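You operate a simulated robot arm through the tools that you are given. There is no shell and no other tool. Be economical: measure what you need, move in short steps, check, and stop when the job is done.

You run a simulated two-armed robot. Do the job below in one go: nothing can be reset, and whatever is moved stays where it is left.

TASK
Pick up the ring binder that says "plans" from the binder board with one hand, pass it to the other hand and put it on the household bench shelf.

Only the result counts: the job must be done as asked and must still hold three seconds after the hand-in. Knocking over, shifting, dropping, spilling or breaking anything else fails it.

THE ROBOT
Two 7-joint arms with two-finger parallel grippers on one trunk, on a base that drives. Base frame: it is fixed to the floor where the robot stands at the start and does not move with it; the origin is under the middle of the robot, x ahead of it, y to its left, z up. Units: mm, degrees, N and s.
The left shoulder is at the start at [60, 143, 820], the right one opposite. Each reaches about 887 mm from its shoulder. Places, roughly: household bench shelf [-1200, -2500, 200]. Payload 1.57 kg a hand.
The TCP of each hand is the grasp point between the finger pads, 30 mm short of the fingertips. In the tool frame z runs along the fingers and y along their closing line. Largest opening 110 mm; finger width 24, thickness 12; the body of the gripper, 48 by 112 mm, starts 78 mm behind the TCP.
Orientation is that of the tool frame in the base frame, as a unit quaternion [w, x, y, z]. With the fingers straight down and closing along the base's y, the tool's x points along the base's -x, its y along +y and its z along -z.

THE INTERFACE
- The arms move only by the tool send_rows. It takes "left_increments", "right_increments" or both (then of equal length, played together; a hand with none holds still); each is a list of rows, each a list of 7 numbers: the turn, a rotation vector about the tool's x, y, z in units of 90 degrees (1.0 is 90 degrees), then the shift along the tool's x, y, z in units of 500 mm (1.0 is 500 mm), then the finger opening in mm, from 0 to 110. In form: [[rx, ry, rz, tx, ty, tz, claw], ...]. A call has 1 to 20 rows; each row is the pose to reach, as a shift and turn from the pose commanded when the call began, along the tool's axes at that moment. A call with a number of a shift or a turn outside -1 to 1 is refused whole. Each row takes 0.2 s and may step no farther than 50 mm and 8.6 degrees from the row before; otherwise, or with a gripper value out of range, the whole call is refused. Where a pose cannot be reached the arm comes as near as it can. A force on the tool above 40 N (or 10 N above the force at the start of the call, whichever is more), or a blocked arm, ends the call early, and 0.2 s more pass. The fingers move at their own pace (about 45 mm/s each) and stop on an object; they squeeze with about 24 N. The grip force told is the motor's: it shows also when the fingers shut on nothing. Time passes only in rows, and 0.2 s behind the last, so rows that repeat a pose let the fingers close. It gives the time, the measured TCP pose, the force on the tool (base axes), the opening and the grip force at its end, in the units of the frame above (readings bear some noise), with the torque about the TCP (base axes, N m) and any sound that the robot's microphone picked up, and new pictures: "pictures" is both (left out), scene, wrist or none (wrist: the cameras of the hands that moved).
- Cameras (640 x 400 px; columns grow to the right, rows downward): "scene" is now at [67.3, -31, 1469.1]; the picture's right is [-0.29, -0.96, 0.00], its down [-0.44, 0.13, -0.89] and it looks along [0.85, -0.26, -0.46] (base axes); focal length 222 px, centre (320, 200). "left" rides on the left gripper at [70, -16, -141] in its tool frame; the picture's right is [0.23, 0.97, 0.00], its down [-0.85, 0.20, -0.48] and it looks along [-0.47, 0.11, 0.88] (tool axes); focal length 222 px, centre (320, 200). "right" rides on the right gripper at [70, 16, -141] in its tool frame; the picture's right is [-0.23, 0.97, 0.00], its down [-0.86, -0.20, -0.48] and it looks along [-0.47, -0.11, 0.88] (tool axes); focal length 222 px, centre (320, 200). There is no depth. A picture from a camera that has moved, and an enlarged one, comes with that camera's place and axes in the base frame and with its lens. The place of the scene camera against the robot may be out by one fixed shift of up to 18 mm in any direction.
- lift_body(by): slides the trunk up (or, below 0, down) by that many mm; the arms and the scene camera ride with it, the base frame stays. It gives what a move gives, with no picture.
- base_move(legs): drives the robot by 1 to 6 legs, each [ahead, left, turn to the left] in mm, mm and degrees, along the robot's own axes; the way and the turn of a leg run together, so that a leg with both is an arc; at most 1500 mm and 180 degrees a leg. The arms and the cameras ride along, it lands a little off, and it stops where it bumps. It gives what a move gives, and a new picture of the scene camera.
- pan_tilt(pan, tilt): turns the head with the scene camera to pan (to the left, within 86 degrees either way) and tilt (down, from -29 to 69), counted from straight ahead of the robot. It gives what a move gives, and a new picture of the scene camera.
- enlarge(camera, box): a new picture of the part [left, top, right, bottom] of that camera's present view, enlarged. It takes no simulated time.
- job_done(): hands the job in; it is judged then, once.

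Work in short steps. Places have to be worked out from the pictures, the camera data and where the tool is seen: move nearer, look again, correct. Check each grasp and each placing, and mend what went wrong. You have 120 turns and 260 pictures in all, those below and enlarged ones among them. Open the grippers and draw the arms clear of the work before you hand the job in, unless the task says otherwise; then end with one line.

The tools are called after "Request:" as a command line: name --argument value ..., lists and objects as JSON in quotes. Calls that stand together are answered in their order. send_rows: Moves the arms, as the interface text tells. Its arguments: {"type":"object","properties":{"left_increments":{"type":"array","items":{"type":"array","items":{"type":"number"}}},"right_increments":{"type":"array","items":{"type":"array","items":{"type":"number"}}},"pictures":{"type":"string","enum":["both","scene","wrist","none"]}},"required":[]} The other tools are called the same way: lift_body (by) slides the trunk up or down; base_move (legs) drives the base; pan_tilt (pan, tilt) turns the head that bears the scene camera; enlarge (camera, box) takes an enlarged picture of a part of a camera's view; job_done () hands the job in.

At the start:

```text
clock: 0.0
left_tcp_pos: [311.7, 67.3, 1000.7]
left_ee_rot: [0.001, 0.001, 1.0, 0.0]
left_ft_force: [-0.2, -0.8, -0.5]
left_torque: [0.01, -0.02, 0.01]
left_grip_width: 109.9
left_finger_force: 0.1
right_tcp_pos: [351.9, -299.0, 999.6]
right_ee_rot: [-0.001, 0.001, 1.0, 0.0]
right_ft_force: [-0.6, -0.3, 0.3]
right_torque: [-0.01, 0.02, 0.01]
right_grip_width: 110.0
right_finger_force: 0.0
trunk travel left (down, up): [-419.0, 171.0]
robot x, y, heading: [-2.0, -1.3, 0.1]
head pan, tilt: [-16.8, 27.2]
```

scene: 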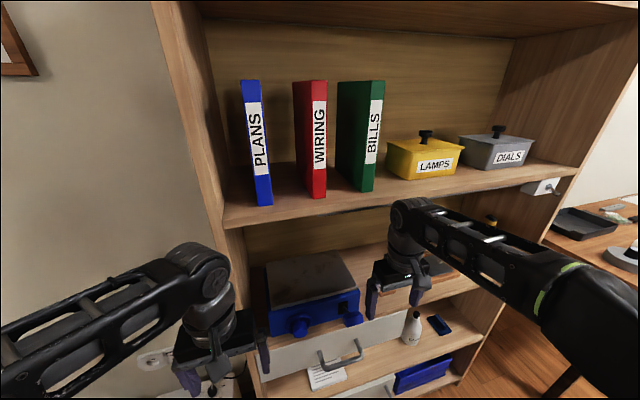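
right: 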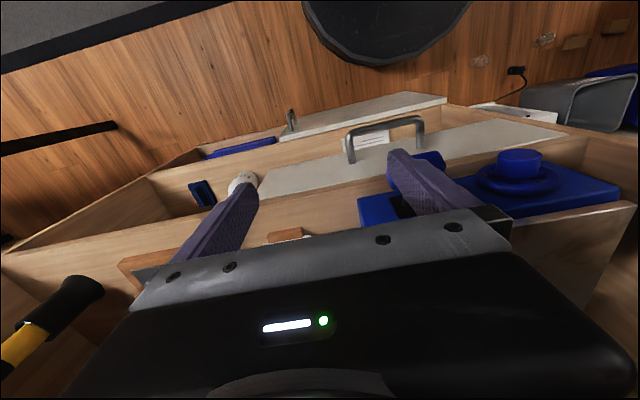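
left: 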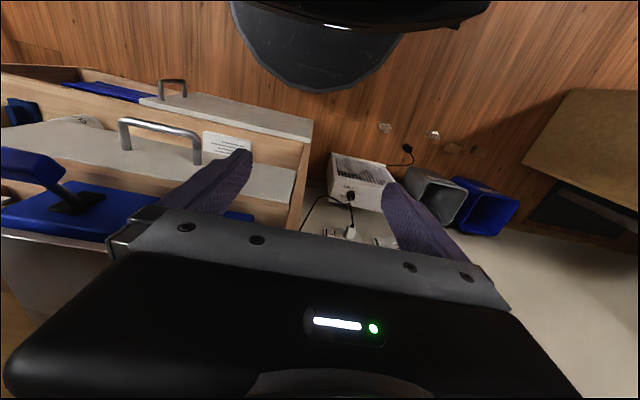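

I'll look closer at the binder, and pan the head to look toward the bench, before planning the grasp.

Request:
enlarge --camera "scene" --box '[180, 0, 420, 240]'

Request:
pan_tilt --pan -85 --tilt 25

```text
1.67 times, centred on (300, 120) of scene
camera zoom: at [67.3, -31.0, 1469.1], right [-0.29, -0.96, 0.0], down [-0.44, 0.13, -0.89], along [0.85, -0.26, -0.46], focal length 370 px, centre (353, 333)
```

zoom: 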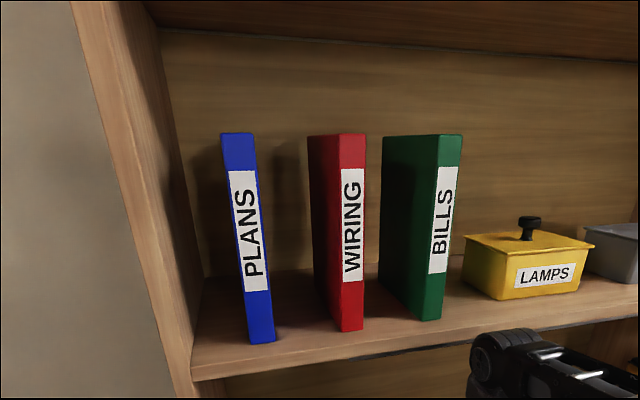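

```text
clock: 1.4
left_tcp_pos: [312.6, 67.3, 999.2]
left_ee_rot: [0.0, 0.001, 1.0, 0.0]
left_ft_force: [0.1, 0.4, -0.4]
left_torque: [0.03, 0.02, 0.0]
left_grip_width: 109.9
left_finger_force: 0.1
right_tcp_pos: [351.8, -297.6, 1000.0]
right_ee_rot: [0.0, 0.0, 1.0, 0.0]
right_ft_force: [0.1, 0.3, -0.2]
right_torque: [0.01, -0.01, -0.01]
right_grip_width: 110.1
right_finger_force: 0.0
trunk travel left (down, up): [-419.0, 171.0]
robot x, y, heading: [-1.8, 1.3, -0.1]
head pan, tilt: [-85.0, 25.0]
camera scene: at [-12.1, -96.4, 1472.7], right [-1.0, -0.09, 0.0], down [-0.04, 0.42, -0.91], along [0.08, -0.9, -0.42], focal length 222 px, centre (320, 200)
```

scene: 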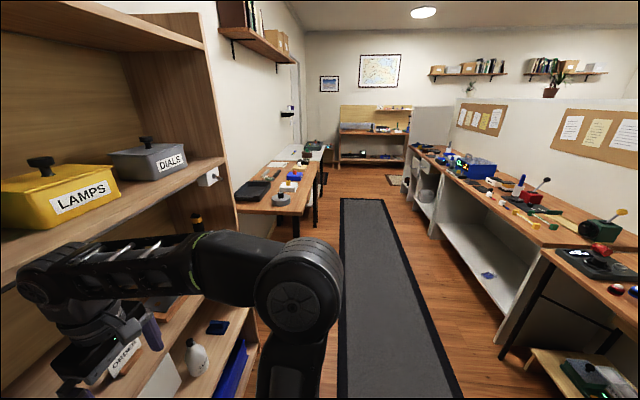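

The bench shelf should project to about (440,217): the white bench with a low shelf. I enlarge it.

Request:
enlarge --camera "scene" --box '[380, 130, 560, 350]'

```text
1.82 times, centred on (470, 240) of scene
camera zoom: at [-12.1, -96.4, 1472.7], right [-1.0, -0.09, 0.0], down [-0.04, 0.42, -0.91], along [0.08, -0.9, -0.42], focal length 404 px, centre (47, 127)
```

zoom: 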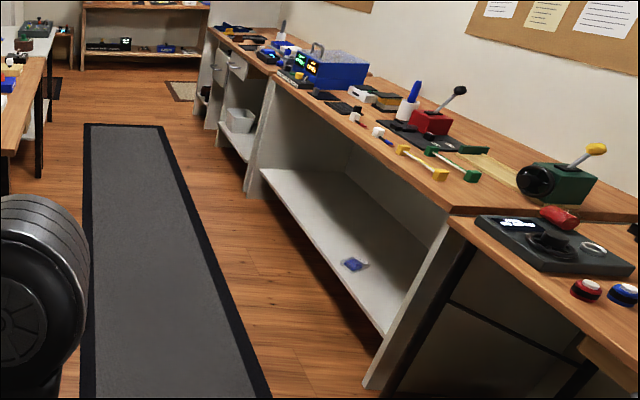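

Estimates: PLANS spine spans y ≈ −26…−56 at x ≈ 479, z 1250–1475; the shelf's front edge is at x ≈ 418. I back off for elbow room, raise the trunk, and look again.

Request:
base_move --legs '[[-150, 0, 0]]'

Request:
lift_body --by 130

Request:
pan_tilt --pan 0 --tilt 25

```text
clock: 2.8
left_tcp_pos: [158.2, 66.6, 999.7]
left_ee_rot: [0.001, -0.001, 1.0, 0.0]
left_ft_force: [0.3, 0.6, -0.4]
left_torque: [0.01, -0.02, -0.01]
left_grip_width: 109.9
left_finger_force: 0.0
right_tcp_pos: [200.1, -298.5, 1000.6]
right_ee_rot: [0.001, -0.002, 1.0, -0.001]
right_ft_force: [1.3, 0.2, 0.0]
right_torque: [0.01, -0.07, 0.02]
right_grip_width: 110.0
right_finger_force: 0.0
trunk travel left (down, up): [-419.0, 171.0]
robot x, y, heading: [-153.5, 2.5, 0.1]
head pan, tilt: [-85.0, 25.0]
camera scene: at [-165.3, -96.7, 1472.7], right [-1.0, -0.09, 0.0], down [-0.04, 0.42, -0.91], along [0.08, -0.9, -0.42], focal length 222 px, centre (320, 200)
```

scene: 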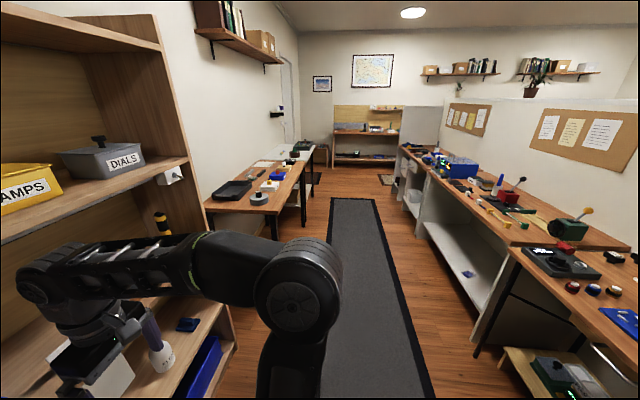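

```text
clock: 4.3
left_tcp_pos: [160.7, 68.1, 1130.2]
left_ee_rot: [0.0, -0.002, 1.0, 0.0]
left_ft_force: [-0.2, 0.1, 0.0]
left_torque: [-0.03, -0.01, -0.03]
left_grip_width: 109.8
left_finger_force: 0.1
right_tcp_pos: [200.9, -297.5, 1129.4]
right_ee_rot: [0.0, -0.001, 1.0, 0.0]
right_ft_force: [0.2, -0.2, 0.4]
right_torque: [0.02, 0.03, -0.01]
right_grip_width: 109.8
right_finger_force: 0.0
trunk travel left (down, up): [-549.0, 41.0]
robot x, y, heading: [-150.7, -0.8, 0.2]
head pan, tilt: [-85.0, 25.0]
```

```text
clock: 5.9
left_tcp_pos: [159.3, 68.4, 1129.9]
left_ee_rot: [-0.001, -0.001, 1.0, 0.0]
left_ft_force: [0.1, 0.4, 0.1]
left_torque: [-0.01, -0.03, 0.03]
left_grip_width: 110.0
left_finger_force: 0.1
right_tcp_pos: [201.5, -297.0, 1129.6]
right_ee_rot: [0.0, -0.002, 1.0, 0.0]
right_ft_force: [0.3, -0.1, -0.6]
right_torque: [-0.01, 0.03, -0.04]
right_grip_width: 110.0
right_finger_force: 0.0
trunk travel left (down, up): [-549.0, 41.0]
robot x, y, heading: [-153.8, 1.5, 0.2]
head pan, tilt: [0.0, 25.0]
camera scene: at [-80.3, -4.8, 1602.8], right [0.0, -1.0, 0.0], down [-0.42, 0.0, -0.91], along [0.91, 0.0, -0.42], focal length 222 px, centre (320, 200)
```

scene: 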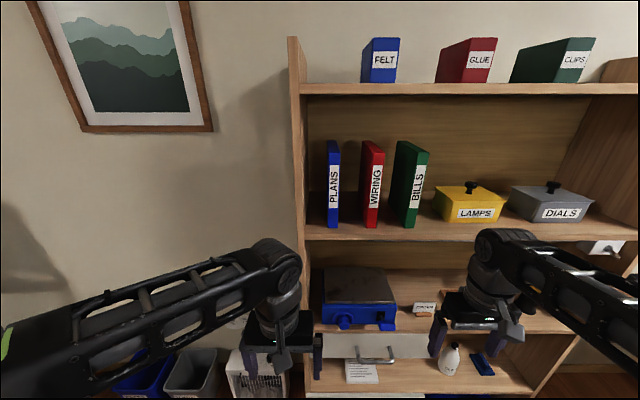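

Consistent: binder at x ≈ 485, y ≈ −42. I bring the left hand in front of it with the fingers pointing forward, opening 70.

Request:
send_rows --left_increments '[[0, -0.07, 0, -0.024, -0.0156, -0.033, 70], [0, -0.14, 0, -0.048, -0.031, -0.066, 70], [0, -0.21, 0, -0.073, -0.047, -0.099, 70], [0, -0.285, 0, -0.097, -0.062, -0.131, 70], [0, -0.355, 0, -0.121, -0.078, -0.164, 70], [0, -0.43, 0, -0.146, -0.093, -0.197, 70], [0, -0.5, 0, -0.17, -0.109, -0.23, 70], [0, -0.57, 0, -0.194, -0.125, -0.263, 70], [0, -0.645, 0, -0.219, -0.14, -0.296, 70], [0, -0.715, 0, -0.243, -0.156, -0.329, 70], [0, -0.785, 0, -0.267, -0.171, -0.361, 70], [0, -0.86, 0, -0.291, -0.187, -0.394, 70], [0, -0.93, 0, -0.316, -0.202, -0.427, 70], [0, -1.0, 0, -0.34, -0.218, -0.46, 70], [0, -1.0, 0, -0.34, -0.218, -0.46, 70]]'

```text
clock: 9.1
left_tcp_pos: [331.0, -39.9, 1361.2]
left_ee_rot: [0.707, -0.001, 0.707, 0.001]
left_ft_force: [-0.6, 0.4, 0.4]
left_torque: [0.01, 0.02, -0.02]
left_grip_width: 70.4
left_finger_force: 0.1
right_tcp_pos: [201.4, -297.3, 1130.2]
right_ee_rot: [0.0, -0.002, 1.0, 0.0]
right_ft_force: [0.4, 0.0, -0.5]
right_torque: [-0.01, 0.01, -0.01]
right_grip_width: 110.1
right_finger_force: 0.0
trunk travel left (down, up): [-549.0, 41.0]
robot x, y, heading: [-150.3, -0.2, -0.0]
head pan, tilt: [0.0, 25.0]
camera scene: at [-80.6, -4.5, 1602.8], right [0.0, -1.0, 0.0], down [-0.42, 0.0, -0.91], along [0.91, 0.0, -0.42], focal length 222 px, centre (320, 200)
camera left: at [188.2, -56.5, 1290.5], right [0.0, 0.97, -0.23], down [-0.48, 0.2, 0.85], along [0.88, 0.11, 0.47], focal length 222 px, centre (320, 200)
```

scene: 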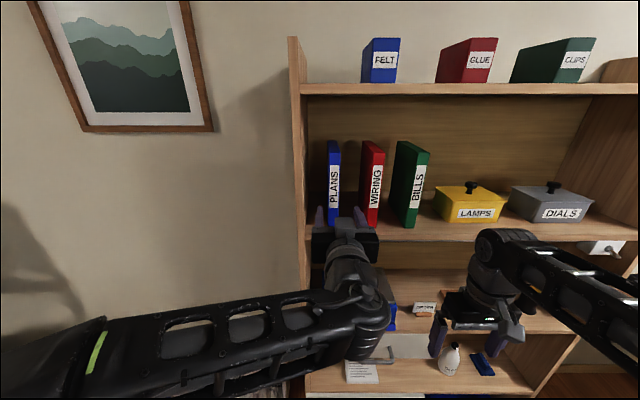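
left: 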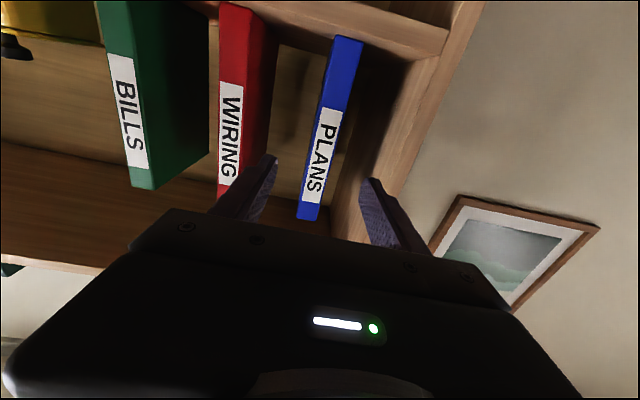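

Wrist view puts the binder's centre at y ≈ −33 (7 mm to +y of the hand). I correct and advance until the tips straddle the spine.

Request:
send_rows --left_increments '[[0, 0, 0, 0, 0.014, 0.04, 70], [0, 0, 0, 0, 0.014, 0.1, 70], [0, 0, 0, 0, 0.014, 0.16, 70], [0, 0, 0, 0, 0.014, 0.2, 70], [0, 0, 0, 0, 0.014, 0.24, 70], [0, 0, 0, 0, 0.014, 0.24, 70]]' --pictures "wrist"

```text
clock: 10.5
left_tcp_pos: [449.7, -34.0, 1359.8]
left_ee_rot: [0.707, -0.001, 0.707, 0.001]
left_ft_force: [0.0, 0.1, -0.1]
left_torque: [0.01, -0.01, 0.02]
left_grip_width: 70.1
left_finger_force: 0.1
right_tcp_pos: [200.7, -297.5, 1129.6]
right_ee_rot: [0.0, -0.002, 1.0, 0.0]
right_ft_force: [-0.8, 0.5, -0.3]
right_torque: [0.0, -0.02, 0.02]
right_grip_width: 110.1
right_finger_force: 0.1
trunk travel left (down, up): [-549.0, 41.0]
robot x, y, heading: [-153.4, -0.0, 0.2]
head pan, tilt: [0.0, 25.0]
camera left: at [306.9, -49.6, 1289.6], right [0.0, 0.97, -0.23], down [-0.48, 0.2, 0.85], along [0.88, 0.11, 0.47], focal length 222 px, centre (320, 200)
```

left: 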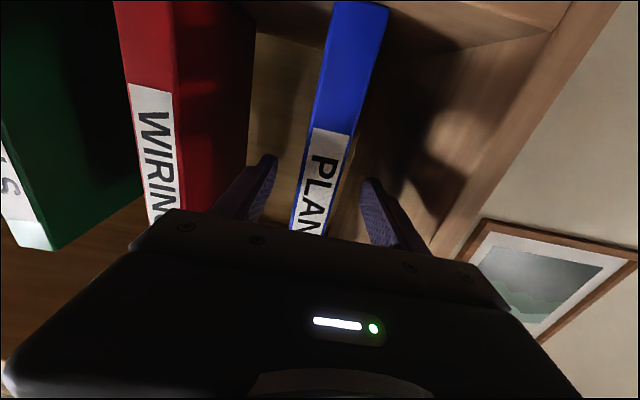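

Centred. Advance 65 mm more and close.

Request:
send_rows --left_increments '[[0, 0, 0, 0, 0.003, 0.04, 70], [0, 0, 0, 0, 0.003, 0.08, 70], [0, 0, 0, 0, 0.003, 0.12, 70], [0, 0, 0, 0, 0.003, 0.14, 70], [0, 0, 0, 0, 0.003, 0.14, 70]]' --pictures "both"

```text
clock: 11.7
left_tcp_pos: [519.3, -30.8, 1359.7]
left_ee_rot: [0.707, -0.001, 0.707, 0.001]
left_ft_force: [0.4, 0.0, 0.4]
left_torque: [0.01, 0.02, -0.03]
left_grip_width: 70.0
left_finger_force: 0.0
right_tcp_pos: [201.1, -297.3, 1130.3]
right_ee_rot: [0.0, -0.002, 1.0, 0.0]
right_ft_force: [1.0, 0.1, -0.2]
right_torque: [0.01, -0.03, 0.0]
right_grip_width: 110.1
right_finger_force: 0.0
trunk travel left (down, up): [-549.0, 41.0]
robot x, y, heading: [-151.9, -2.6, 0.3]
head pan, tilt: [0.0, 25.0]
camera scene: at [-80.2, -4.7, 1602.8], right [0.0, -1.0, 0.0], down [-0.42, 0.0, -0.91], along [0.91, 0.0, -0.42], focal length 222 px, centre (320, 200)
camera left: at [377.0, -47.3, 1289.0], right [0.0, 0.97, -0.23], down [-0.48, 0.2, 0.86], along [0.88, 0.11, 0.47], focal length 222 px, centre (320, 200)
```

scene: 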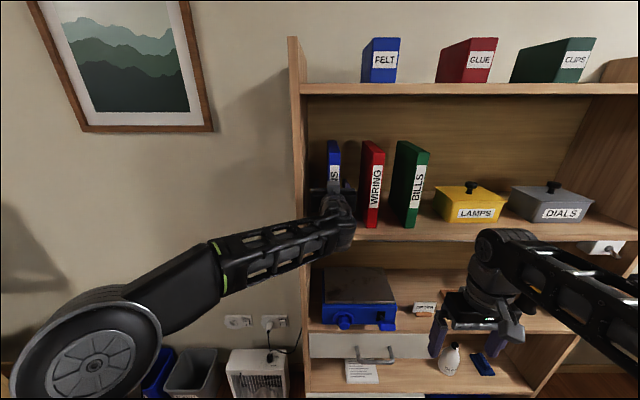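
left: 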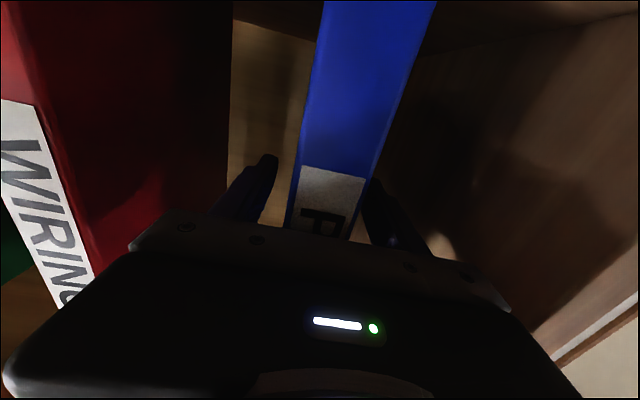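

Spine sits between the pads. Close gently and let the grip build.

Request:
send_rows --left_increments '[[0, 0, 0, 0, 0, 0, 45], [0, 0, 0, 0, 0, 0, 20], [0, 0, 0, 0, 0, 0, 10], [0, 0, 0, 0, 0, 0, 10]]' --pictures "none"

```text
clock: 12.7
left_tcp_pos: [519.5, -31.7, 1358.6]
left_ee_rot: [0.707, 0.0, 0.707, 0.0]
left_ft_force: [-0.5, -1.7, 0.7]
left_torque: [-0.11, 0.01, -0.02]
left_grip_width: 30.1
left_finger_force: 24.0
right_tcp_pos: [200.7, -297.0, 1129.5]
right_ee_rot: [0.0, -0.001, 1.0, 0.0]
right_ft_force: [-0.7, 0.0, 0.0]
right_torque: [0.0, -0.01, 0.0]
right_grip_width: 110.0
right_finger_force: 0.1
trunk travel left (down, up): [-549.0, 41.0]
robot x, y, heading: [-151.7, -1.6, 0.2]
head pan, tilt: [0.0, 25.0]
```

Gripped at 30 mm. Lift 20 mm, check the load.

Request:
send_rows --left_increments '[[0, 0, 0, -0.01, 0, 0, 10], [0, 0, 0, -0.025, 0, 0, 10], [0, 0, 0, -0.04, 0, 0, 10], [0, 0, 0, -0.05, 0, 0, 10], [0, 0, 0, -0.05, 0, 0, 10]]' --pictures "both"

```text
clock: 13.9
left_tcp_pos: [519.6, -31.8, 1383.8]
left_ee_rot: [0.707, -0.001, 0.707, 0.001]
left_ft_force: [0.7, 0.1, -3.7]
left_torque: [0.0, 0.07, -0.02]
left_grip_width: 29.9
left_finger_force: 23.8
right_tcp_pos: [200.7, -297.5, 1129.5]
right_ee_rot: [0.0, -0.002, 1.0, -0.001]
right_ft_force: [0.2, 0.2, 0.3]
right_torque: [0.0, -0.01, -0.03]
right_grip_width: 109.9
right_finger_force: 0.1
trunk travel left (down, up): [-549.0, 41.0]
robot x, y, heading: [-155.5, 1.4, 0.2]
head pan, tilt: [0.0, 25.0]
camera scene: at [-79.7, -4.7, 1602.7], right [0.0, -1.0, 0.0], down [-0.42, 0.0, -0.91], along [0.91, 0.0, -0.42], focal length 222 px, centre (320, 200)
camera left: at [376.9, -47.8, 1314.6], right [0.0, 0.97, -0.23], down [-0.48, 0.2, 0.86], along [0.88, 0.11, 0.47], focal length 222 px, centre (320, 200)
```

scene: 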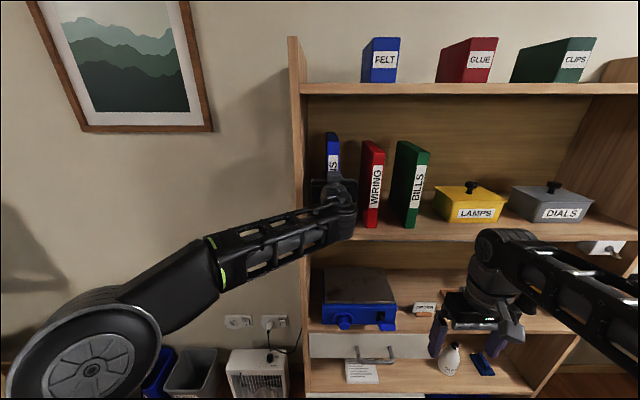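
left: 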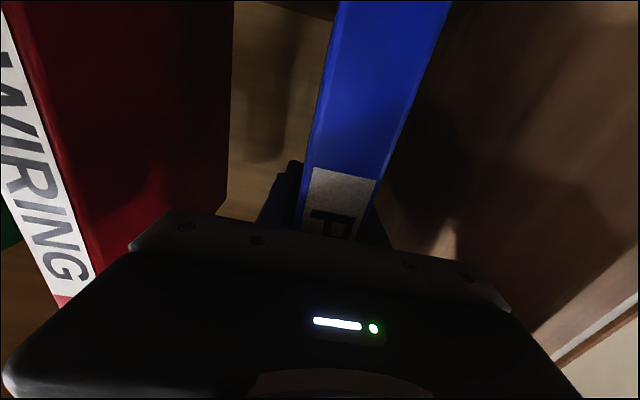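

Binder is up (≈3.7 N, light). I pull it straight out with the arm 150 mm.

Request:
send_rows --left_increments '[[0, 0, 0, -0.05, 0, -0.05, 10], [0, 0, 0, -0.05, 0, -0.1, 10], [0, 0, 0, -0.05, 0, -0.15, 10], [0, 0, 0, -0.05, 0, -0.2, 10], [0, 0, 0, -0.05, 0, -0.25, 10], [0, 0, 0, -0.05, 0, -0.3, 10], [0, 0, 0, -0.05, 0, -0.3, 10]]' --pictures "none"

Request:
base_move --legs '[[-300, 0, 0]]'

```text
clock: 15.5
left_tcp_pos: [371.2, -31.0, 1409.7]
left_ee_rot: [0.707, 0.0, 0.707, 0.0]
left_ft_force: [0.8, -0.7, -3.1]
left_torque: [0.01, 0.05, 0.0]
left_grip_width: 29.9
left_finger_force: 23.9
right_tcp_pos: [201.3, -297.3, 1129.7]
right_ee_rot: [-0.001, -0.002, 1.0, 0.0]
right_ft_force: [0.2, 0.3, -0.5]
right_torque: [-0.01, 0.03, 0.02]
right_grip_width: 110.1
right_finger_force: 0.0
trunk travel left (down, up): [-549.0, 41.0]
robot x, y, heading: [-153.6, -0.7, -0.0]
head pan, tilt: [0.0, 25.0]
```

```text
clock: 17.6
left_tcp_pos: [66.2, -34.0, 1411.1]
left_ee_rot: [0.707, -0.001, 0.707, 0.001]
left_ft_force: [0.4, -0.7, -3.4]
left_torque: [0.0, 0.08, 0.02]
left_grip_width: 30.1
left_finger_force: 23.7
right_tcp_pos: [-103.4, -299.2, 1129.7]
right_ee_rot: [0.0, -0.002, 1.0, 0.001]
right_ft_force: [-0.8, 0.9, 0.3]
right_torque: [-0.01, -0.03, 0.01]
right_grip_width: 109.9
right_finger_force: 0.2
trunk travel left (down, up): [-549.0, 41.0]
robot x, y, heading: [-457.0, 2.8, 0.3]
head pan, tilt: [0.0, 25.0]
camera scene: at [-384.3, -5.6, 1602.8], right [0.0, -1.0, 0.0], down [-0.42, 0.0, -0.91], along [0.91, 0.0, -0.42], focal length 222 px, centre (320, 200)
```

scene: 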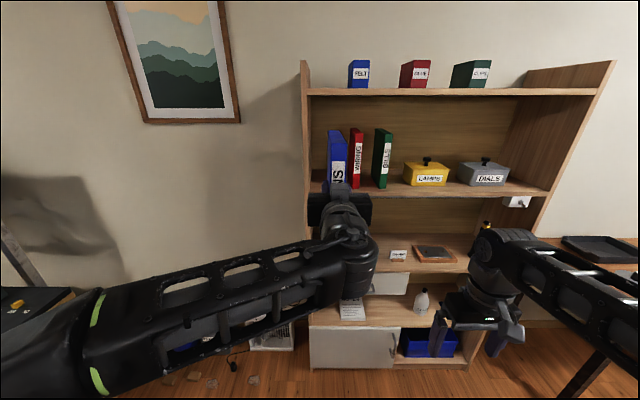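

Out and clear. I now yaw the left hand so its fingers point right (−y), with the binder's fore-edge facing the right hand.

Request:
send_rows --left_increments '[[0.07, 0, 0, 0.016, 0.015, -0.018, 10], [0.14, 0, 0, 0.032, 0.03, -0.035, 10], [0.215, 0, 0, 0.048, 0.045, -0.053, 10], [0.285, 0, 0, 0.063, 0.059, -0.07, 10], [0.355, 0, 0, 0.079, 0.074, -0.088, 10], [0.43, 0, 0, 0.095, 0.089, -0.105, 10], [0.5, 0, 0, 0.111, 0.104, -0.123, 10], [0.57, 0, 0, 0.127, 0.119, -0.141, 10], [0.645, 0, 0, 0.143, 0.134, -0.158, 10], [0.715, 0, 0, 0.159, 0.149, -0.176, 10], [0.785, 0, 0, 0.175, 0.163, -0.193, 10], [0.86, 0, 0, 0.19, 0.178, -0.211, 10], [0.93, 0, 0, 0.206, 0.193, -0.228, 10], [1.0, 0, 0, 0.222, 0.208, -0.246, 10], [1.0, 0, 0, 0.222, 0.208, -0.246, 10]]'

```text
clock: 20.8
left_tcp_pos: [-55.2, 69.3, 1298.2]
left_ee_rot: [0.5, 0.5, 0.5, -0.5]
left_ft_force: [-0.8, -0.5, -3.5]
left_torque: [0.06, -0.02, 0.04]
left_grip_width: 30.2
left_finger_force: 23.4
right_tcp_pos: [-102.6, -298.7, 1130.4]
right_ee_rot: [0.0, -0.002, 1.0, 0.0]
right_ft_force: [-1.1, 0.0, -0.6]
right_torque: [0.03, 0.02, 0.01]
right_grip_width: 109.9
right_finger_force: 0.1
trunk travel left (down, up): [-549.0, 41.0]
robot x, y, heading: [-455.1, -1.0, 0.4]
head pan, tilt: [0.0, 25.0]
camera scene: at [-383.5, -6.1, 1602.8], right [0.0, -1.0, 0.0], down [-0.42, 0.0, -0.91], along [0.91, 0.0, -0.42], focal length 222 px, centre (320, 200)
camera left: at [-73.7, 211.1, 1229.5], right [0.97, 0.0, -0.23], down [0.2, 0.48, 0.86], along [0.11, -0.88, 0.47], focal length 222 px, centre (320, 200)
```

scene: 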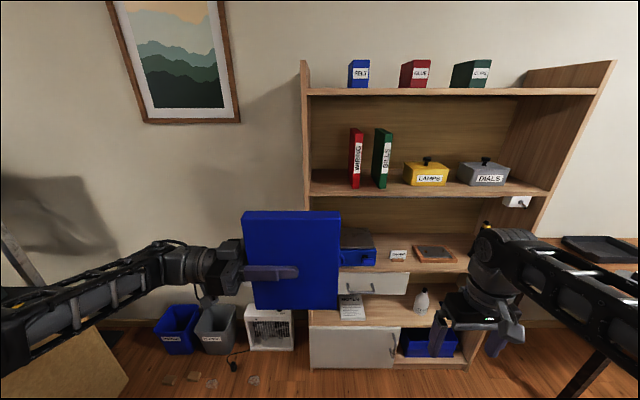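
left: 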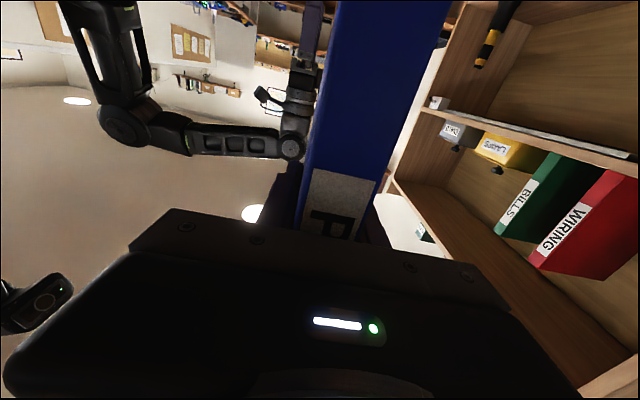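

The binder is about 178 deep: fore-edge near y ≈ −43, left fingertips at y ≈ 39. The right hand will grip the fore-edge 40 mm higher than the left one. First, pitch the right hand forward at height.

Request:
send_rows --right_increments '[[0, -0.07, 0, -0.014, 0, -0.03, 80], [0, -0.14, 0, -0.029, 0, -0.06, 80], [0, -0.215, 0, -0.043, 0, -0.09, 80], [0, -0.285, 0, -0.057, 0, -0.12, 80], [0, -0.355, 0, -0.071, 0, -0.15, 80], [0, -0.43, 0, -0.086, 0, -0.18, 80], [0, -0.5, 0, -0.1, 0, -0.21, 80], [0, -0.57, 0, -0.114, 0, -0.24, 80], [0, -0.645, 0, -0.129, 0, -0.27, 80], [0, -0.715, 0, -0.143, 0, -0.3, 80], [0, -0.785, 0, -0.157, 0, -0.33, 80], [0, -0.86, 0, -0.171, 0, -0.36, 80], [0, -0.93, 0, -0.186, 0, -0.39, 80], [0, -1.0, 0, -0.2, 0, -0.42, 80], [0, -1.0, 0, -0.2, 0, -0.42, 80]]' --pictures "none"

```text
clock: 24.0
left_tcp_pos: [-55.7, 70.1, 1299.1]
left_ee_rot: [0.5, 0.499, 0.5, -0.5]
left_ft_force: [0.0, 0.1, -3.7]
left_torque: [0.06, 0.03, 0.02]
left_grip_width: 29.8
left_finger_force: 23.5
right_tcp_pos: [-3.1, -298.1, 1339.6]
right_ee_rot: [0.708, -0.001, 0.706, 0.001]
right_ft_force: [-0.6, -1.0, -0.1]
right_torque: [0.0, 0.01, -0.02]
right_grip_width: 80.3
right_finger_force: 0.0
trunk travel left (down, up): [-549.0, 41.0]
robot x, y, heading: [-452.9, -3.9, 0.1]
head pan, tilt: [0.0, 25.0]
```

Now yaw the right hand to face the binder's fore-edge, staged about 115 mm away.

Request:
send_rows --right_increments '[[-0.07, 0, 0, 0, 0.008, -0.007, 80], [-0.14, 0, 0, 0, 0.017, -0.015, 80], [-0.215, 0, 0, 0, 0.025, -0.022, 80], [-0.285, 0, 0, 0, 0.034, -0.03, 80], [-0.355, 0, 0, 0, 0.042, -0.037, 80], [-0.43, 0, 0, 0, 0.051, -0.045, 80], [-0.5, 0, 0, 0, 0.06, -0.052, 80], [-0.57, 0, 0, 0, 0.07, -0.06, 80], [-0.645, 0, 0, 0, 0.09, -0.067, 80], [-0.715, 0, 0, 0, 0.11, -0.075, 80], [-0.785, 0, 0, 0, 0.14, -0.082, 80], [-0.86, 0, 0, 0, 0.17, -0.09, 80], [-0.93, 0, 0, 0, 0.2, -0.097, 80], [-1.0, 0, 0, 0, 0.216, -0.104, 80], [-1.0, 0, 0, 0, 0.216, -0.104, 80]]'

```text
clock: 27.2
left_tcp_pos: [-54.9, 69.8, 1300.6]
left_ee_rot: [0.501, 0.5, 0.501, -0.498]
left_ft_force: [-0.3, 0.2, -3.2]
left_torque: [0.07, 0.02, -0.01]
left_grip_width: 29.8
left_finger_force: 23.6
right_tcp_pos: [-54.1, -190.6, 1339.8]
right_ee_rot: [-0.5, 0.501, -0.499, -0.501]
right_ft_force: [-0.8, -0.3, -1.3]
right_torque: [0.01, -0.02, 0.01]
right_grip_width: 79.9
right_finger_force: 0.1
trunk travel left (down, up): [-549.0, 41.0]
robot x, y, heading: [-454.7, -1.4, 0.6]
head pan, tilt: [0.0, 25.0]
camera scene: at [-383.5, -5.7, 1602.8], right [0.0, -1.0, 0.0], down [-0.42, 0.0, -0.91], along [0.91, 0.0, -0.42], focal length 222 px, centre (320, 200)
camera right: at [-70.3, -330.5, 1270.8], right [-0.97, 0.0, 0.23], down [0.2, -0.48, 0.85], along [0.11, 0.88, 0.47], focal length 222 px, centre (320, 200)
```

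scene: 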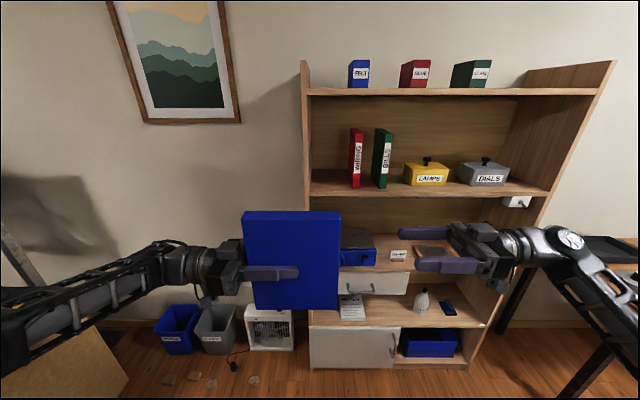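
right: 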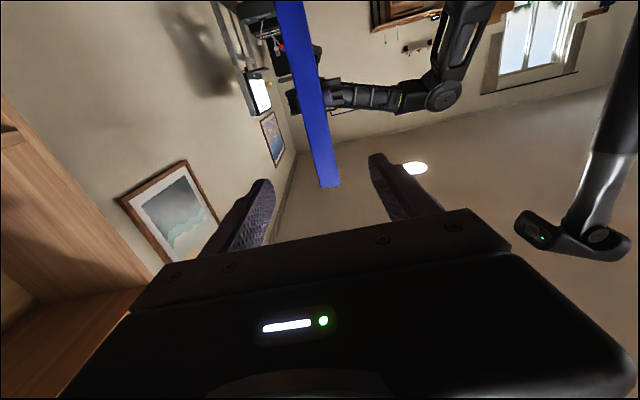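

Aligned: fore-edge y ≈ −47, x ≈ −54. Advance to y ≈ 8, then look.

Request:
send_rows --right_increments '[[0, 0, 0, 0, 0, 0.06, 80], [0, 0, 0, 0, 0, 0.12, 80], [0, 0, 0, 0, 0, 0.18, 80], [0, 0, 0, 0, 0, 0.24, 80], [0, 0, 0, 0, 0, 0.3, 80], [0, 0, 0, 0, 0, 0.36, 80], [0, 0, 0, 0, 0, 0.4, 80], [0, 0, 0, 0, 0, 0.4, 80]]'

```text
clock: 29.0
left_tcp_pos: [-55.6, 68.4, 1299.8]
left_ee_rot: [0.5, 0.5, 0.5, -0.5]
left_ft_force: [0.6, -0.1, -3.1]
left_torque: [0.03, 0.01, 0.0]
left_grip_width: 30.0
left_finger_force: 24.1
right_tcp_pos: [-56.6, 10.1, 1339.5]
right_ee_rot: [-0.498, 0.502, -0.499, -0.501]
right_ft_force: [-0.3, 0.7, 0.2]
right_torque: [0.0, 0.03, -0.01]
right_grip_width: 80.2
right_finger_force: 0.0
trunk travel left (down, up): [-549.0, 41.0]
robot x, y, heading: [-452.3, 0.1, 0.3]
head pan, tilt: [0.0, 25.0]
camera scene: at [-383.2, -5.8, 1602.7], right [0.0, -1.0, 0.0], down [-0.42, 0.0, -0.91], along [0.91, 0.0, -0.42], focal length 222 px, centre (320, 200)
camera right: at [-72.1, -130.8, 1269.6], right [-0.97, 0.0, 0.23], down [0.2, -0.48, 0.85], along [0.11, 0.88, 0.47], focal length 222 px, centre (320, 200)
```

scene: 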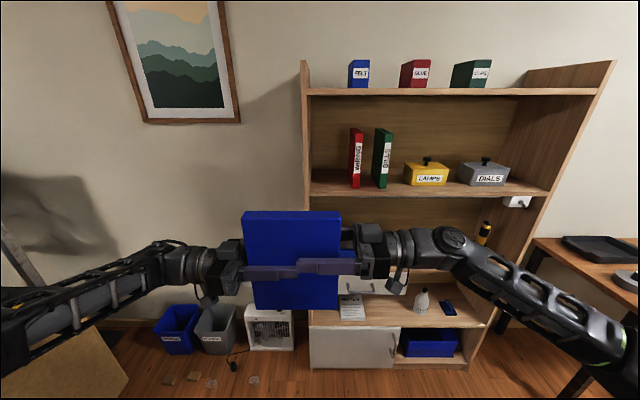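
right: 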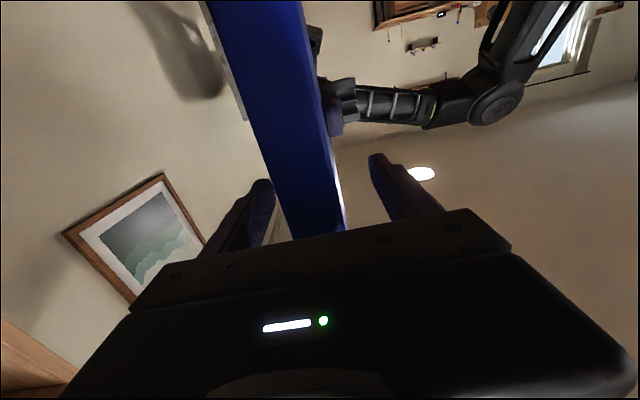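

Right fingers straddle the binder. Close the right hand.

Request:
send_rows --right_increments '[[0, 0, 0, 0, 0, 0, 60], [0, 0, 0, 0, 0, 0, 40], [0, 0, 0, 0, 0, 0, 20], [0, 0, 0, 0, 0, 0, 10], [0, 0, 0, 0, 0, 0, 10]]' --pictures "scene"

```text
clock: 30.2
left_tcp_pos: [-55.4, 69.7, 1298.5]
left_ee_rot: [0.5, 0.5, 0.5, -0.5]
left_ft_force: [-5.6, 0.0, -3.4]
left_torque: [0.09, -0.12, -0.17]
left_grip_width: 29.9
left_finger_force: 24.3
right_tcp_pos: [-55.6, 9.2, 1339.9]
right_ee_rot: [-0.5, 0.5, -0.5, -0.5]
right_ft_force: [5.6, -0.1, 0.1]
right_torque: [0.03, -0.09, -0.08]
right_grip_width: 30.0
right_finger_force: 24.1
trunk travel left (down, up): [-549.0, 41.0]
robot x, y, heading: [-456.3, -3.2, 0.1]
head pan, tilt: [0.0, 25.0]
camera scene: at [-383.1, -5.6, 1602.7], right [0.0, -1.0, 0.0], down [-0.42, 0.0, -0.91], along [0.91, 0.0, -0.42], focal length 222 px, centre (320, 200)
```

scene: 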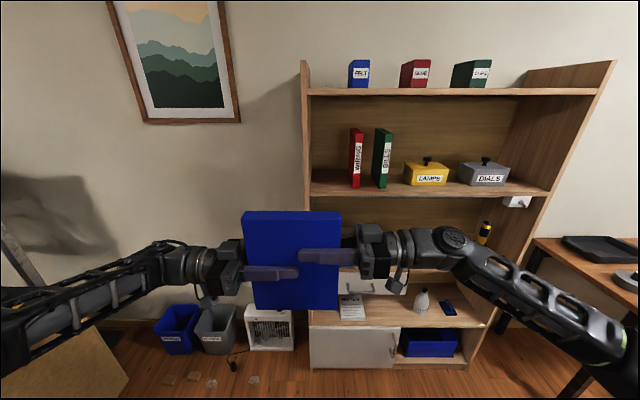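

Both hold it. Open the left to 70 and draw it back along its fingers.

Request:
send_rows --left_increments '[[0, 0, 0, 0, 0, 0, 40], [0, 0, 0, 0, 0, 0, 60], [0, 0, 0, 0, 0, 0, 75], [0, 0, 0, 0, 0, 0, 75], [0, 0, 0, 0, 0, -0.06, 75], [0, 0, 0, 0, 0, -0.14, 75], [0, 0, 0, 0, 0, -0.22, 75], [0, 0, 0, 0, 0, -0.3, 75], [0, 0, 0, 0, 0, -0.36, 75]]' --pictures "scene"

```text
clock: 32.2
left_tcp_pos: [-58.7, 233.5, 1297.6]
left_ee_rot: [0.502, 0.497, 0.501, -0.499]
left_ft_force: [0.1, -0.3, -0.1]
left_torque: [0.05, 0.02, -0.02]
left_grip_width: 75.0
left_finger_force: 0.1
left hand out of reach, approached as far as the arm can: row 9
right_tcp_pos: [-56.5, 7.9, 1339.6]
right_ee_rot: [0.5, -0.5, 0.499, 0.5]
right_ft_force: [0.0, -1.3, 0.6]
right_torque: [-0.14, 0.0, -0.02]
right_grip_width: 29.8
right_finger_force: 23.8
trunk travel left (down, up): [-549.0, 41.0]
robot x, y, heading: [-454.6, -4.9, 0.2]
head pan, tilt: [0.0, 25.0]
camera scene: at [-383.4, -6.5, 1602.8], right [0.0, -1.0, 0.0], down [-0.42, 0.0, -0.91], along [0.91, 0.0, -0.42], focal length 222 px, centre (320, 200)
```

scene: 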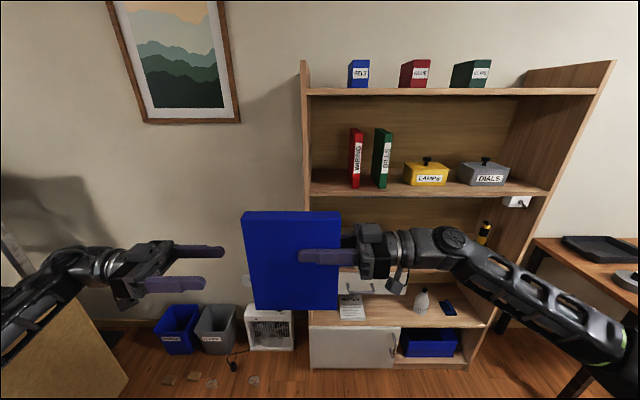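

Transfer done (torque shows the right carries it). Yaw both hands back to point forward, drawing the binder in front of the right side.

Request:
send_rows --left_increments '[[-0.07, 0, 0, 0, -0.006, 0.007, 75], [-0.14, 0, 0, 0, -0.012, 0.014, 75], [-0.215, 0, 0, 0, -0.018, 0.021, 75], [-0.285, 0, 0, 0, -0.024, 0.029, 75], [-0.355, 0, 0, 0, -0.03, 0.036, 75], [-0.43, 0, 0, 0, -0.036, 0.043, 75], [-0.5, 0, 0, 0, -0.042, 0.05, 75], [-0.57, 0, 0, 0, -0.048, 0.057, 75], [-0.645, 0, 0, 0, -0.054, 0.064, 75], [-0.715, 0, 0, 0, -0.06, 0.071, 75], [-0.785, 0, 0, 0, -0.066, 0.079, 75], [-0.86, 0, 0, 0, -0.072, 0.086, 75], [-0.93, 0, 0, 0, -0.078, 0.093, 75], [-1.0, 0, 0, 0, -0.084, 0.1, 75], [-1.0, 0, 0, 0, -0.084, 0.1, 75]]' --right_increments '[[0.07, 0, 0, 0, -0.008, -0.023, 10], [0.14, 0, 0, 0, -0.016, -0.045, 10], [0.215, 0, 0, 0, -0.024, -0.068, 10], [0.285, 0, 0, 0, -0.032, -0.09, 10], [0.355, 0, 0, 0, -0.04, -0.113, 10], [0.43, 0, 0, 0, -0.048, -0.135, 10], [0.5, 0, 0, 0, -0.056, -0.158, 10], [0.57, 0, 0, 0, -0.064, -0.181, 10], [0.645, 0, 0, 0, -0.072, -0.203, 10], [0.715, 0, 0, 0, -0.08, -0.226, 10], [0.785, 0, 0, 0, -0.088, -0.248, 10], [0.86, 0, 0, 0, -0.096, -0.271, 10], [0.93, 0, 0, 0, -0.104, -0.293, 10], [1.0, 0, 0, 0, -0.112, -0.316, 10], [1.0, 0, 0, 0, -0.112, -0.316, 10]]'

```text
clock: 35.4
left_tcp_pos: [-78.0, 142.4, 1324.5]
left_ee_rot: [0.68, 0.036, 0.728, -0.083]
left_ft_force: [0.1, -0.2, -0.1]
left_torque: [-0.02, 0.0, 0.04]
left_grip_width: 75.1
left_finger_force: 0.1
left hand out of reach, approached as far as the arm can: row 10, 11, 12, 13, 14, 15
right_tcp_pos: [0.5, -149.4, 1336.6]
right_ee_rot: [0.706, 0.0, 0.708, 0.0]
right_ft_force: [-0.8, 0.0, -3.2]
right_torque: [0.01, 0.13, 0.03]
right_grip_width: 29.8
right_finger_force: 24.1
trunk travel left (down, up): [-549.0, 41.0]
robot x, y, heading: [-454.5, -2.4, 0.3]
head pan, tilt: [0.0, 25.0]
stopped in row 15 (left hand): the arm was blocked; the commanded pose is now the measured one
camera scene: at [-383.5, -6.1, 1602.0], right [0.0, -1.0, 0.0], down [-0.42, 0.0, -0.91], along [0.91, 0.0, -0.42], focal length 222 px, centre (320, 200)
camera right: at [-140.3, -132.1, 1267.4], right [0.0, 0.97, 0.23], down [-0.47, -0.2, 0.86], along [0.88, -0.11, 0.46], focal length 222 px, centre (320, 200)
camera left: at [-226.0, 146.8, 1265.9], right [0.15, 0.94, -0.3], down [-0.37, 0.33, 0.87], along [0.92, -0.02, 0.4], focal length 222 px, centre (320, 200)
```

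scene: 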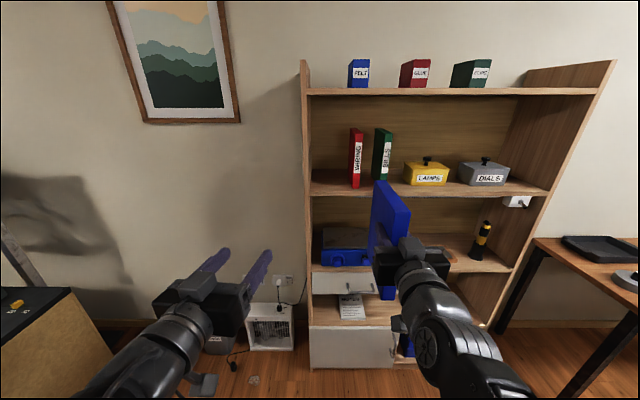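
right: 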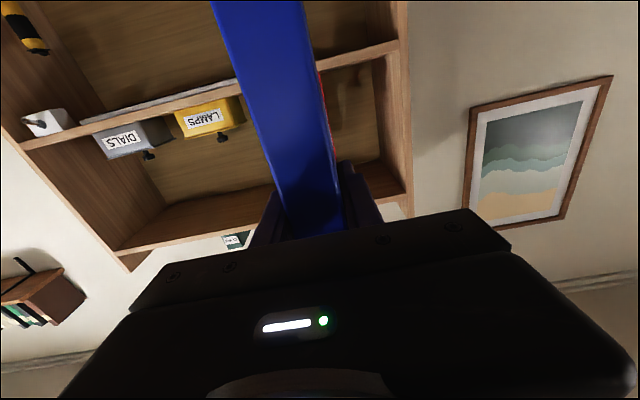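
left: 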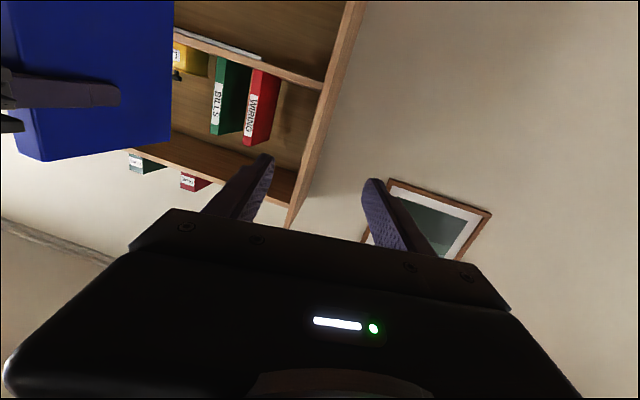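

Right hand carries it cleanly (−3.2 N). I stow the left hand fingers-down and lower the right hand to shoulder height.

Request:
send_rows --left_increments '[[0, 0.03, 0, 0.01, 0, 0.02, 75], [0, 0.1, 0, 0.03, -0.005, 0.04, 75], [0, 0.17, 0, 0.06, -0.01, 0.06, 75], [0, 0.24, 0, 0.09, -0.015, 0.08, 75], [0, 0.31, 0, 0.12, -0.02, 0.08, 75], [0, 0.38, 0, 0.15, -0.025, 0.08, 75], [0, 0.45, 0, 0.18, -0.03, 0.08, 75], [0, 0.52, 0, 0.21, -0.03, 0.08, 75], [0, 0.59, 0, 0.24, -0.03, 0.07, 75], [0, 0.66, 0, 0.27, -0.03, 0.06, 75], [0, 0.73, 0, 0.3, -0.03, 0.05, 75], [0, 0.8, 0, 0.33, -0.03, 0.04, 75], [0, 0.87, 0, 0.36, -0.03, 0.02, 75], [0, 0.94, 0, 0.38, -0.03, 0.0, 75], [0, 1.0, 0, 0.388, -0.03, 0.0, 75]]' --right_increments '[[0, 0, 0, 0.02, -0.005, 0.02, 10], [0, 0, 0, 0.08, -0.01, 0.04, 10], [0, 0, 0, 0.14, -0.02, 0.06, 10], [0, 0, 0, 0.2, -0.03, 0.08, 10], [0, 0, 0, 0.26, -0.04, 0.1, 10], [0, 0, 0, 0.32, -0.05, 0.12, 10], [0, 0, 0, 0.38, -0.06, 0.14, 10], [0, 0, 0, 0.44, -0.06, 0.16, 10], [0, 0, 0, 0.5, -0.06, 0.16, 10], [0, 0, 0, 0.56, -0.06, 0.16, 10], [0, 0, 0, 0.62, -0.06, 0.16, 10], [0, 0, 0, 0.68, -0.06, 0.16, 10], [0, 0, 0, 0.74, -0.06, 0.16, 10], [0, 0, 0, 0.77, -0.06, 0.16, 10], [0, 0, 0, 0.77, -0.06, 0.16, 10]]' --pictures "scene"

```text
clock: 36.1
left_tcp_pos: [-92.6, 71.0, 1332.1]
left_ee_rot: [0.63, 0.125, 0.753, -0.145]
left_ft_force: [0.9, 1.0, 0.1]
left_torque: [-0.01, 0.0, -0.05]
left_grip_width: 74.8
left_finger_force: 0.0
right_tcp_pos: [23.1, -153.1, 1293.4]
right_ee_rot: [0.706, -0.001, 0.709, 0.001]
right_ft_force: [-0.2, -0.6, -3.8]
right_torque: [-0.03, 0.15, -0.02]
right_grip_width: 29.6
right_finger_force: 23.9
trunk travel left (down, up): [-549.0, 41.0]
robot x, y, heading: [-452.8, -3.8, 0.1]
head pan, tilt: [0.0, 25.0]
stopped in row 3 (left hand): the arm was blocked; the commanded pose is now the measured one
camera scene: at [-382.9, -5.6, 1602.8], right [0.0, -1.0, 0.0], down [-0.42, 0.0, -0.91], along [0.91, 0.0, -0.42], focal length 222 px, centre (320, 200)
```

scene: 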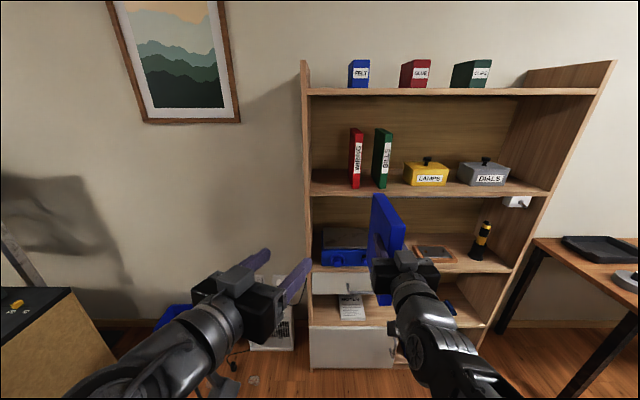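

The left arm is at a joint limit; I move the right alone first, then free the left.

Request:
send_rows --right_increments '[[0, 0, 0, 0.03, -0.01, 0.02, 10], [0, 0, 0, 0.09, -0.02, 0.04, 10], [0, 0, 0, 0.15, -0.03, 0.06, 10], [0, 0, 0, 0.21, -0.04, 0.08, 10], [0, 0, 0, 0.27, -0.05, 0.1, 10], [0, 0, 0, 0.33, -0.06, 0.12, 10], [0, 0, 0, 0.39, -0.06, 0.12, 10], [0, 0, 0, 0.45, -0.06, 0.12, 10], [0, 0, 0, 0.51, -0.06, 0.12, 10], [0, 0, 0, 0.57, -0.06, 0.12, 10], [0, 0, 0, 0.63, -0.06, 0.12, 10], [0, 0, 0, 0.67, -0.06, 0.12, 10], [0, 0, 0, 0.67, -0.06, 0.12, 10]]' --pictures "none"

Request:
send_rows --left_increments '[[0, 0, 0, 0, 0.02, 0.04, 75], [0, 0, 0, 0, 0.05, 0.1, 75], [0, 0, 0, 0, 0.08, 0.16, 75], [0, 0, 0, 0, 0.1, 0.22, 75], [0, 0, 0, 0, 0.12, 0.28, 75], [0, 0, 0, 0, 0.14, 0.3, 75]]' --pictures "scene"

```text
clock: 38.9
left_tcp_pos: [-91.5, 70.4, 1331.5]
left_ee_rot: [0.631, 0.126, 0.752, -0.145]
left_ft_force: [-0.6, 0.4, 0.5]
left_torque: [-0.02, -0.01, 0.03]
left_grip_width: 74.7
left_finger_force: 0.2
right_tcp_pos: [82.6, -185.5, 959.1]
right_ee_rot: [0.707, -0.001, 0.708, 0.001]
right_ft_force: [-0.7, -0.9, -3.1]
right_torque: [-0.01, 0.15, -0.02]
right_grip_width: 30.0
right_finger_force: 23.9
right hand out of reach, approached as far as the arm can: row 2, 3, 4, 5, 6, 7, 8, 9, 10
trunk travel left (down, up): [-549.0, 41.0]
robot x, y, heading: [-453.6, -4.1, 0.1]
head pan, tilt: [0.0, 25.0]
```

```text
clock: 40.3
left_tcp_pos: [71.2, 79.2, 1300.8]
left_ee_rot: [0.631, 0.125, 0.752, -0.144]
left_ft_force: [0.1, -0.1, 0.1]
left_torque: [0.01, -0.03, -0.02]
left_grip_width: 75.1
left_finger_force: 0.0
right_tcp_pos: [81.4, -183.7, 959.0]
right_ee_rot: [0.706, -0.001, 0.708, 0.0]
right_ft_force: [1.0, 0.6, -3.2]
right_torque: [-0.02, 0.14, 0.03]
right_grip_width: 30.2
right_finger_force: 23.8
trunk travel left (down, up): [-549.0, 41.0]
robot x, y, heading: [-452.8, 3.0, 0.1]
head pan, tilt: [0.0, 25.0]
camera scene: at [-382.8, -5.0, 1602.7], right [0.0, -1.0, 0.0], down [-0.42, 0.0, -0.91], along [0.91, 0.0, -0.42], focal length 222 px, centre (320, 200)
```

scene: 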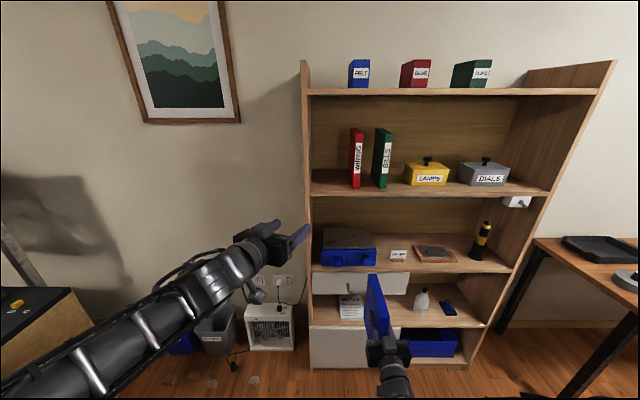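

Left is free. Rotate it to fingers-down stow.

Request:
send_rows --left_increments '[[-0.015, 0.068, -0.013, 0.029, -0.002, -0.016, 75], [-0.031, 0.135, -0.027, 0.059, -0.003, -0.032, 75], [-0.046, 0.203, -0.04, 0.088, -0.005, -0.048, 75], [-0.062, 0.27, -0.054, 0.118, -0.006, -0.064, 75], [-0.077, 0.338, -0.067, 0.147, -0.008, -0.08, 75], [-0.092, 0.405, -0.08, 0.176, -0.009, -0.096, 75], [-0.108, 0.473, -0.094, 0.206, -0.011, -0.111, 75], [-0.123, 0.54, -0.107, 0.235, -0.012, -0.127, 75], [-0.138, 0.608, -0.12, 0.264, -0.014, -0.143, 75], [-0.154, 0.675, -0.134, 0.294, -0.015, -0.159, 75], [-0.169, 0.743, -0.147, 0.323, -0.017, -0.175, 75], [-0.185, 0.81, -0.161, 0.353, -0.018, -0.191, 75], [-0.2, 0.878, -0.174, 0.382, -0.02, -0.207, 75]]' --pictures "none"

```text
clock: 43.1
left_tcp_pos: [-59.6, 108.5, 1132.2]
left_ee_rot: [0.0, 0.0, 1.0, 0.0]
left_ft_force: [-0.2, 0.4, 0.0]
left_torque: [0.02, 0.04, 0.01]
left_grip_width: 74.9
left_finger_force: 0.0
right_tcp_pos: [82.8, -184.8, 959.4]
right_ee_rot: [0.706, 0.0, 0.709, 0.0]
right_ft_force: [-0.2, 0.1, -3.5]
right_torque: [-0.03, 0.14, -0.01]
right_grip_width: 29.8
right_finger_force: 24.3
trunk travel left (down, up): [-549.0, 41.0]
robot x, y, heading: [-457.8, 1.2, 0.2]
head pan, tilt: [0.0, 25.0]
```

Both arms are set. Turn right 90° and drive down the aisle, then look at the benches on the right.

Request:
base_move --legs '[[0, 0, -90], [1000, 0, 0]]'

Request:
pan_tilt --pan -50 --tilt 25

```text
clock: 52.0
left_tcp_pos: [-323.3, -1401.0, 1131.6]
left_ee_rot: [0.0, 0.703, 0.712, 0.001]
left_ft_force: [-0.3, 0.2, 0.9]
left_torque: [0.0, 0.0, -0.01]
left_grip_width: 75.0
left_finger_force: 0.1
right_tcp_pos: [-614.6, -1545.8, 960.5]
right_ee_rot: [0.502, 0.498, 0.504, -0.496]
right_ft_force: [-0.5, 0.0, -4.4]
right_torque: [0.11, 0.0, -0.02]
right_grip_width: 29.8
right_finger_force: 23.6
trunk travel left (down, up): [-549.0, 41.0]
robot x, y, heading: [-438.4, -1004.7, -89.2]
head pan, tilt: [0.0, 25.0]
camera scene: at [-426.8, -1074.4, 1602.7], right [-1.0, -0.01, 0.0], down [-0.01, 0.42, -0.91], along [0.01, -0.91, -0.42], focal length 222 px, centre (320, 200)
```

scene: 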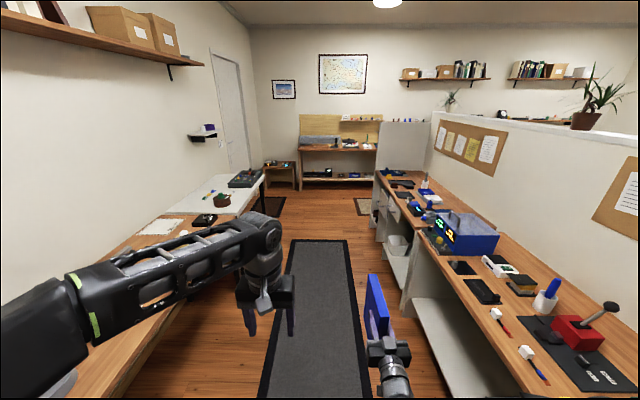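

```text
clock: 53.2
left_tcp_pos: [-322.2, -1400.1, 1131.9]
left_ee_rot: [0.0, 0.702, 0.712, 0.0]
left_ft_force: [-0.1, 0.8, 0.9]
left_torque: [0.02, 0.01, 0.02]
left_grip_width: 75.0
left_finger_force: 0.1
right_tcp_pos: [-614.7, -1546.4, 958.5]
right_ee_rot: [0.502, 0.498, 0.503, -0.497]
right_ft_force: [0.4, -0.3, -2.4]
right_torque: [0.08, -0.04, 0.0]
right_grip_width: 29.9
right_finger_force: 24.6
trunk travel left (down, up): [-549.0, 41.0]
robot x, y, heading: [-438.5, -1009.2, -89.0]
head pan, tilt: [-50.0, 25.0]
camera scene: at [-497.7, -1042.1, 1602.7], right [-0.65, 0.76, 0.0], down [0.32, 0.28, -0.91], along [-0.69, -0.59, -0.42], focal length 222 px, centre (320, 200)
```

scene: 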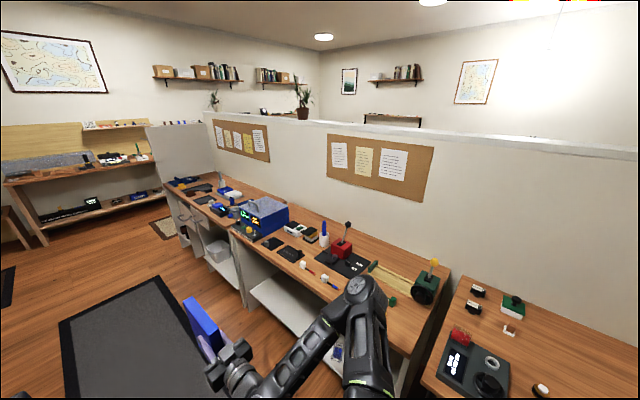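

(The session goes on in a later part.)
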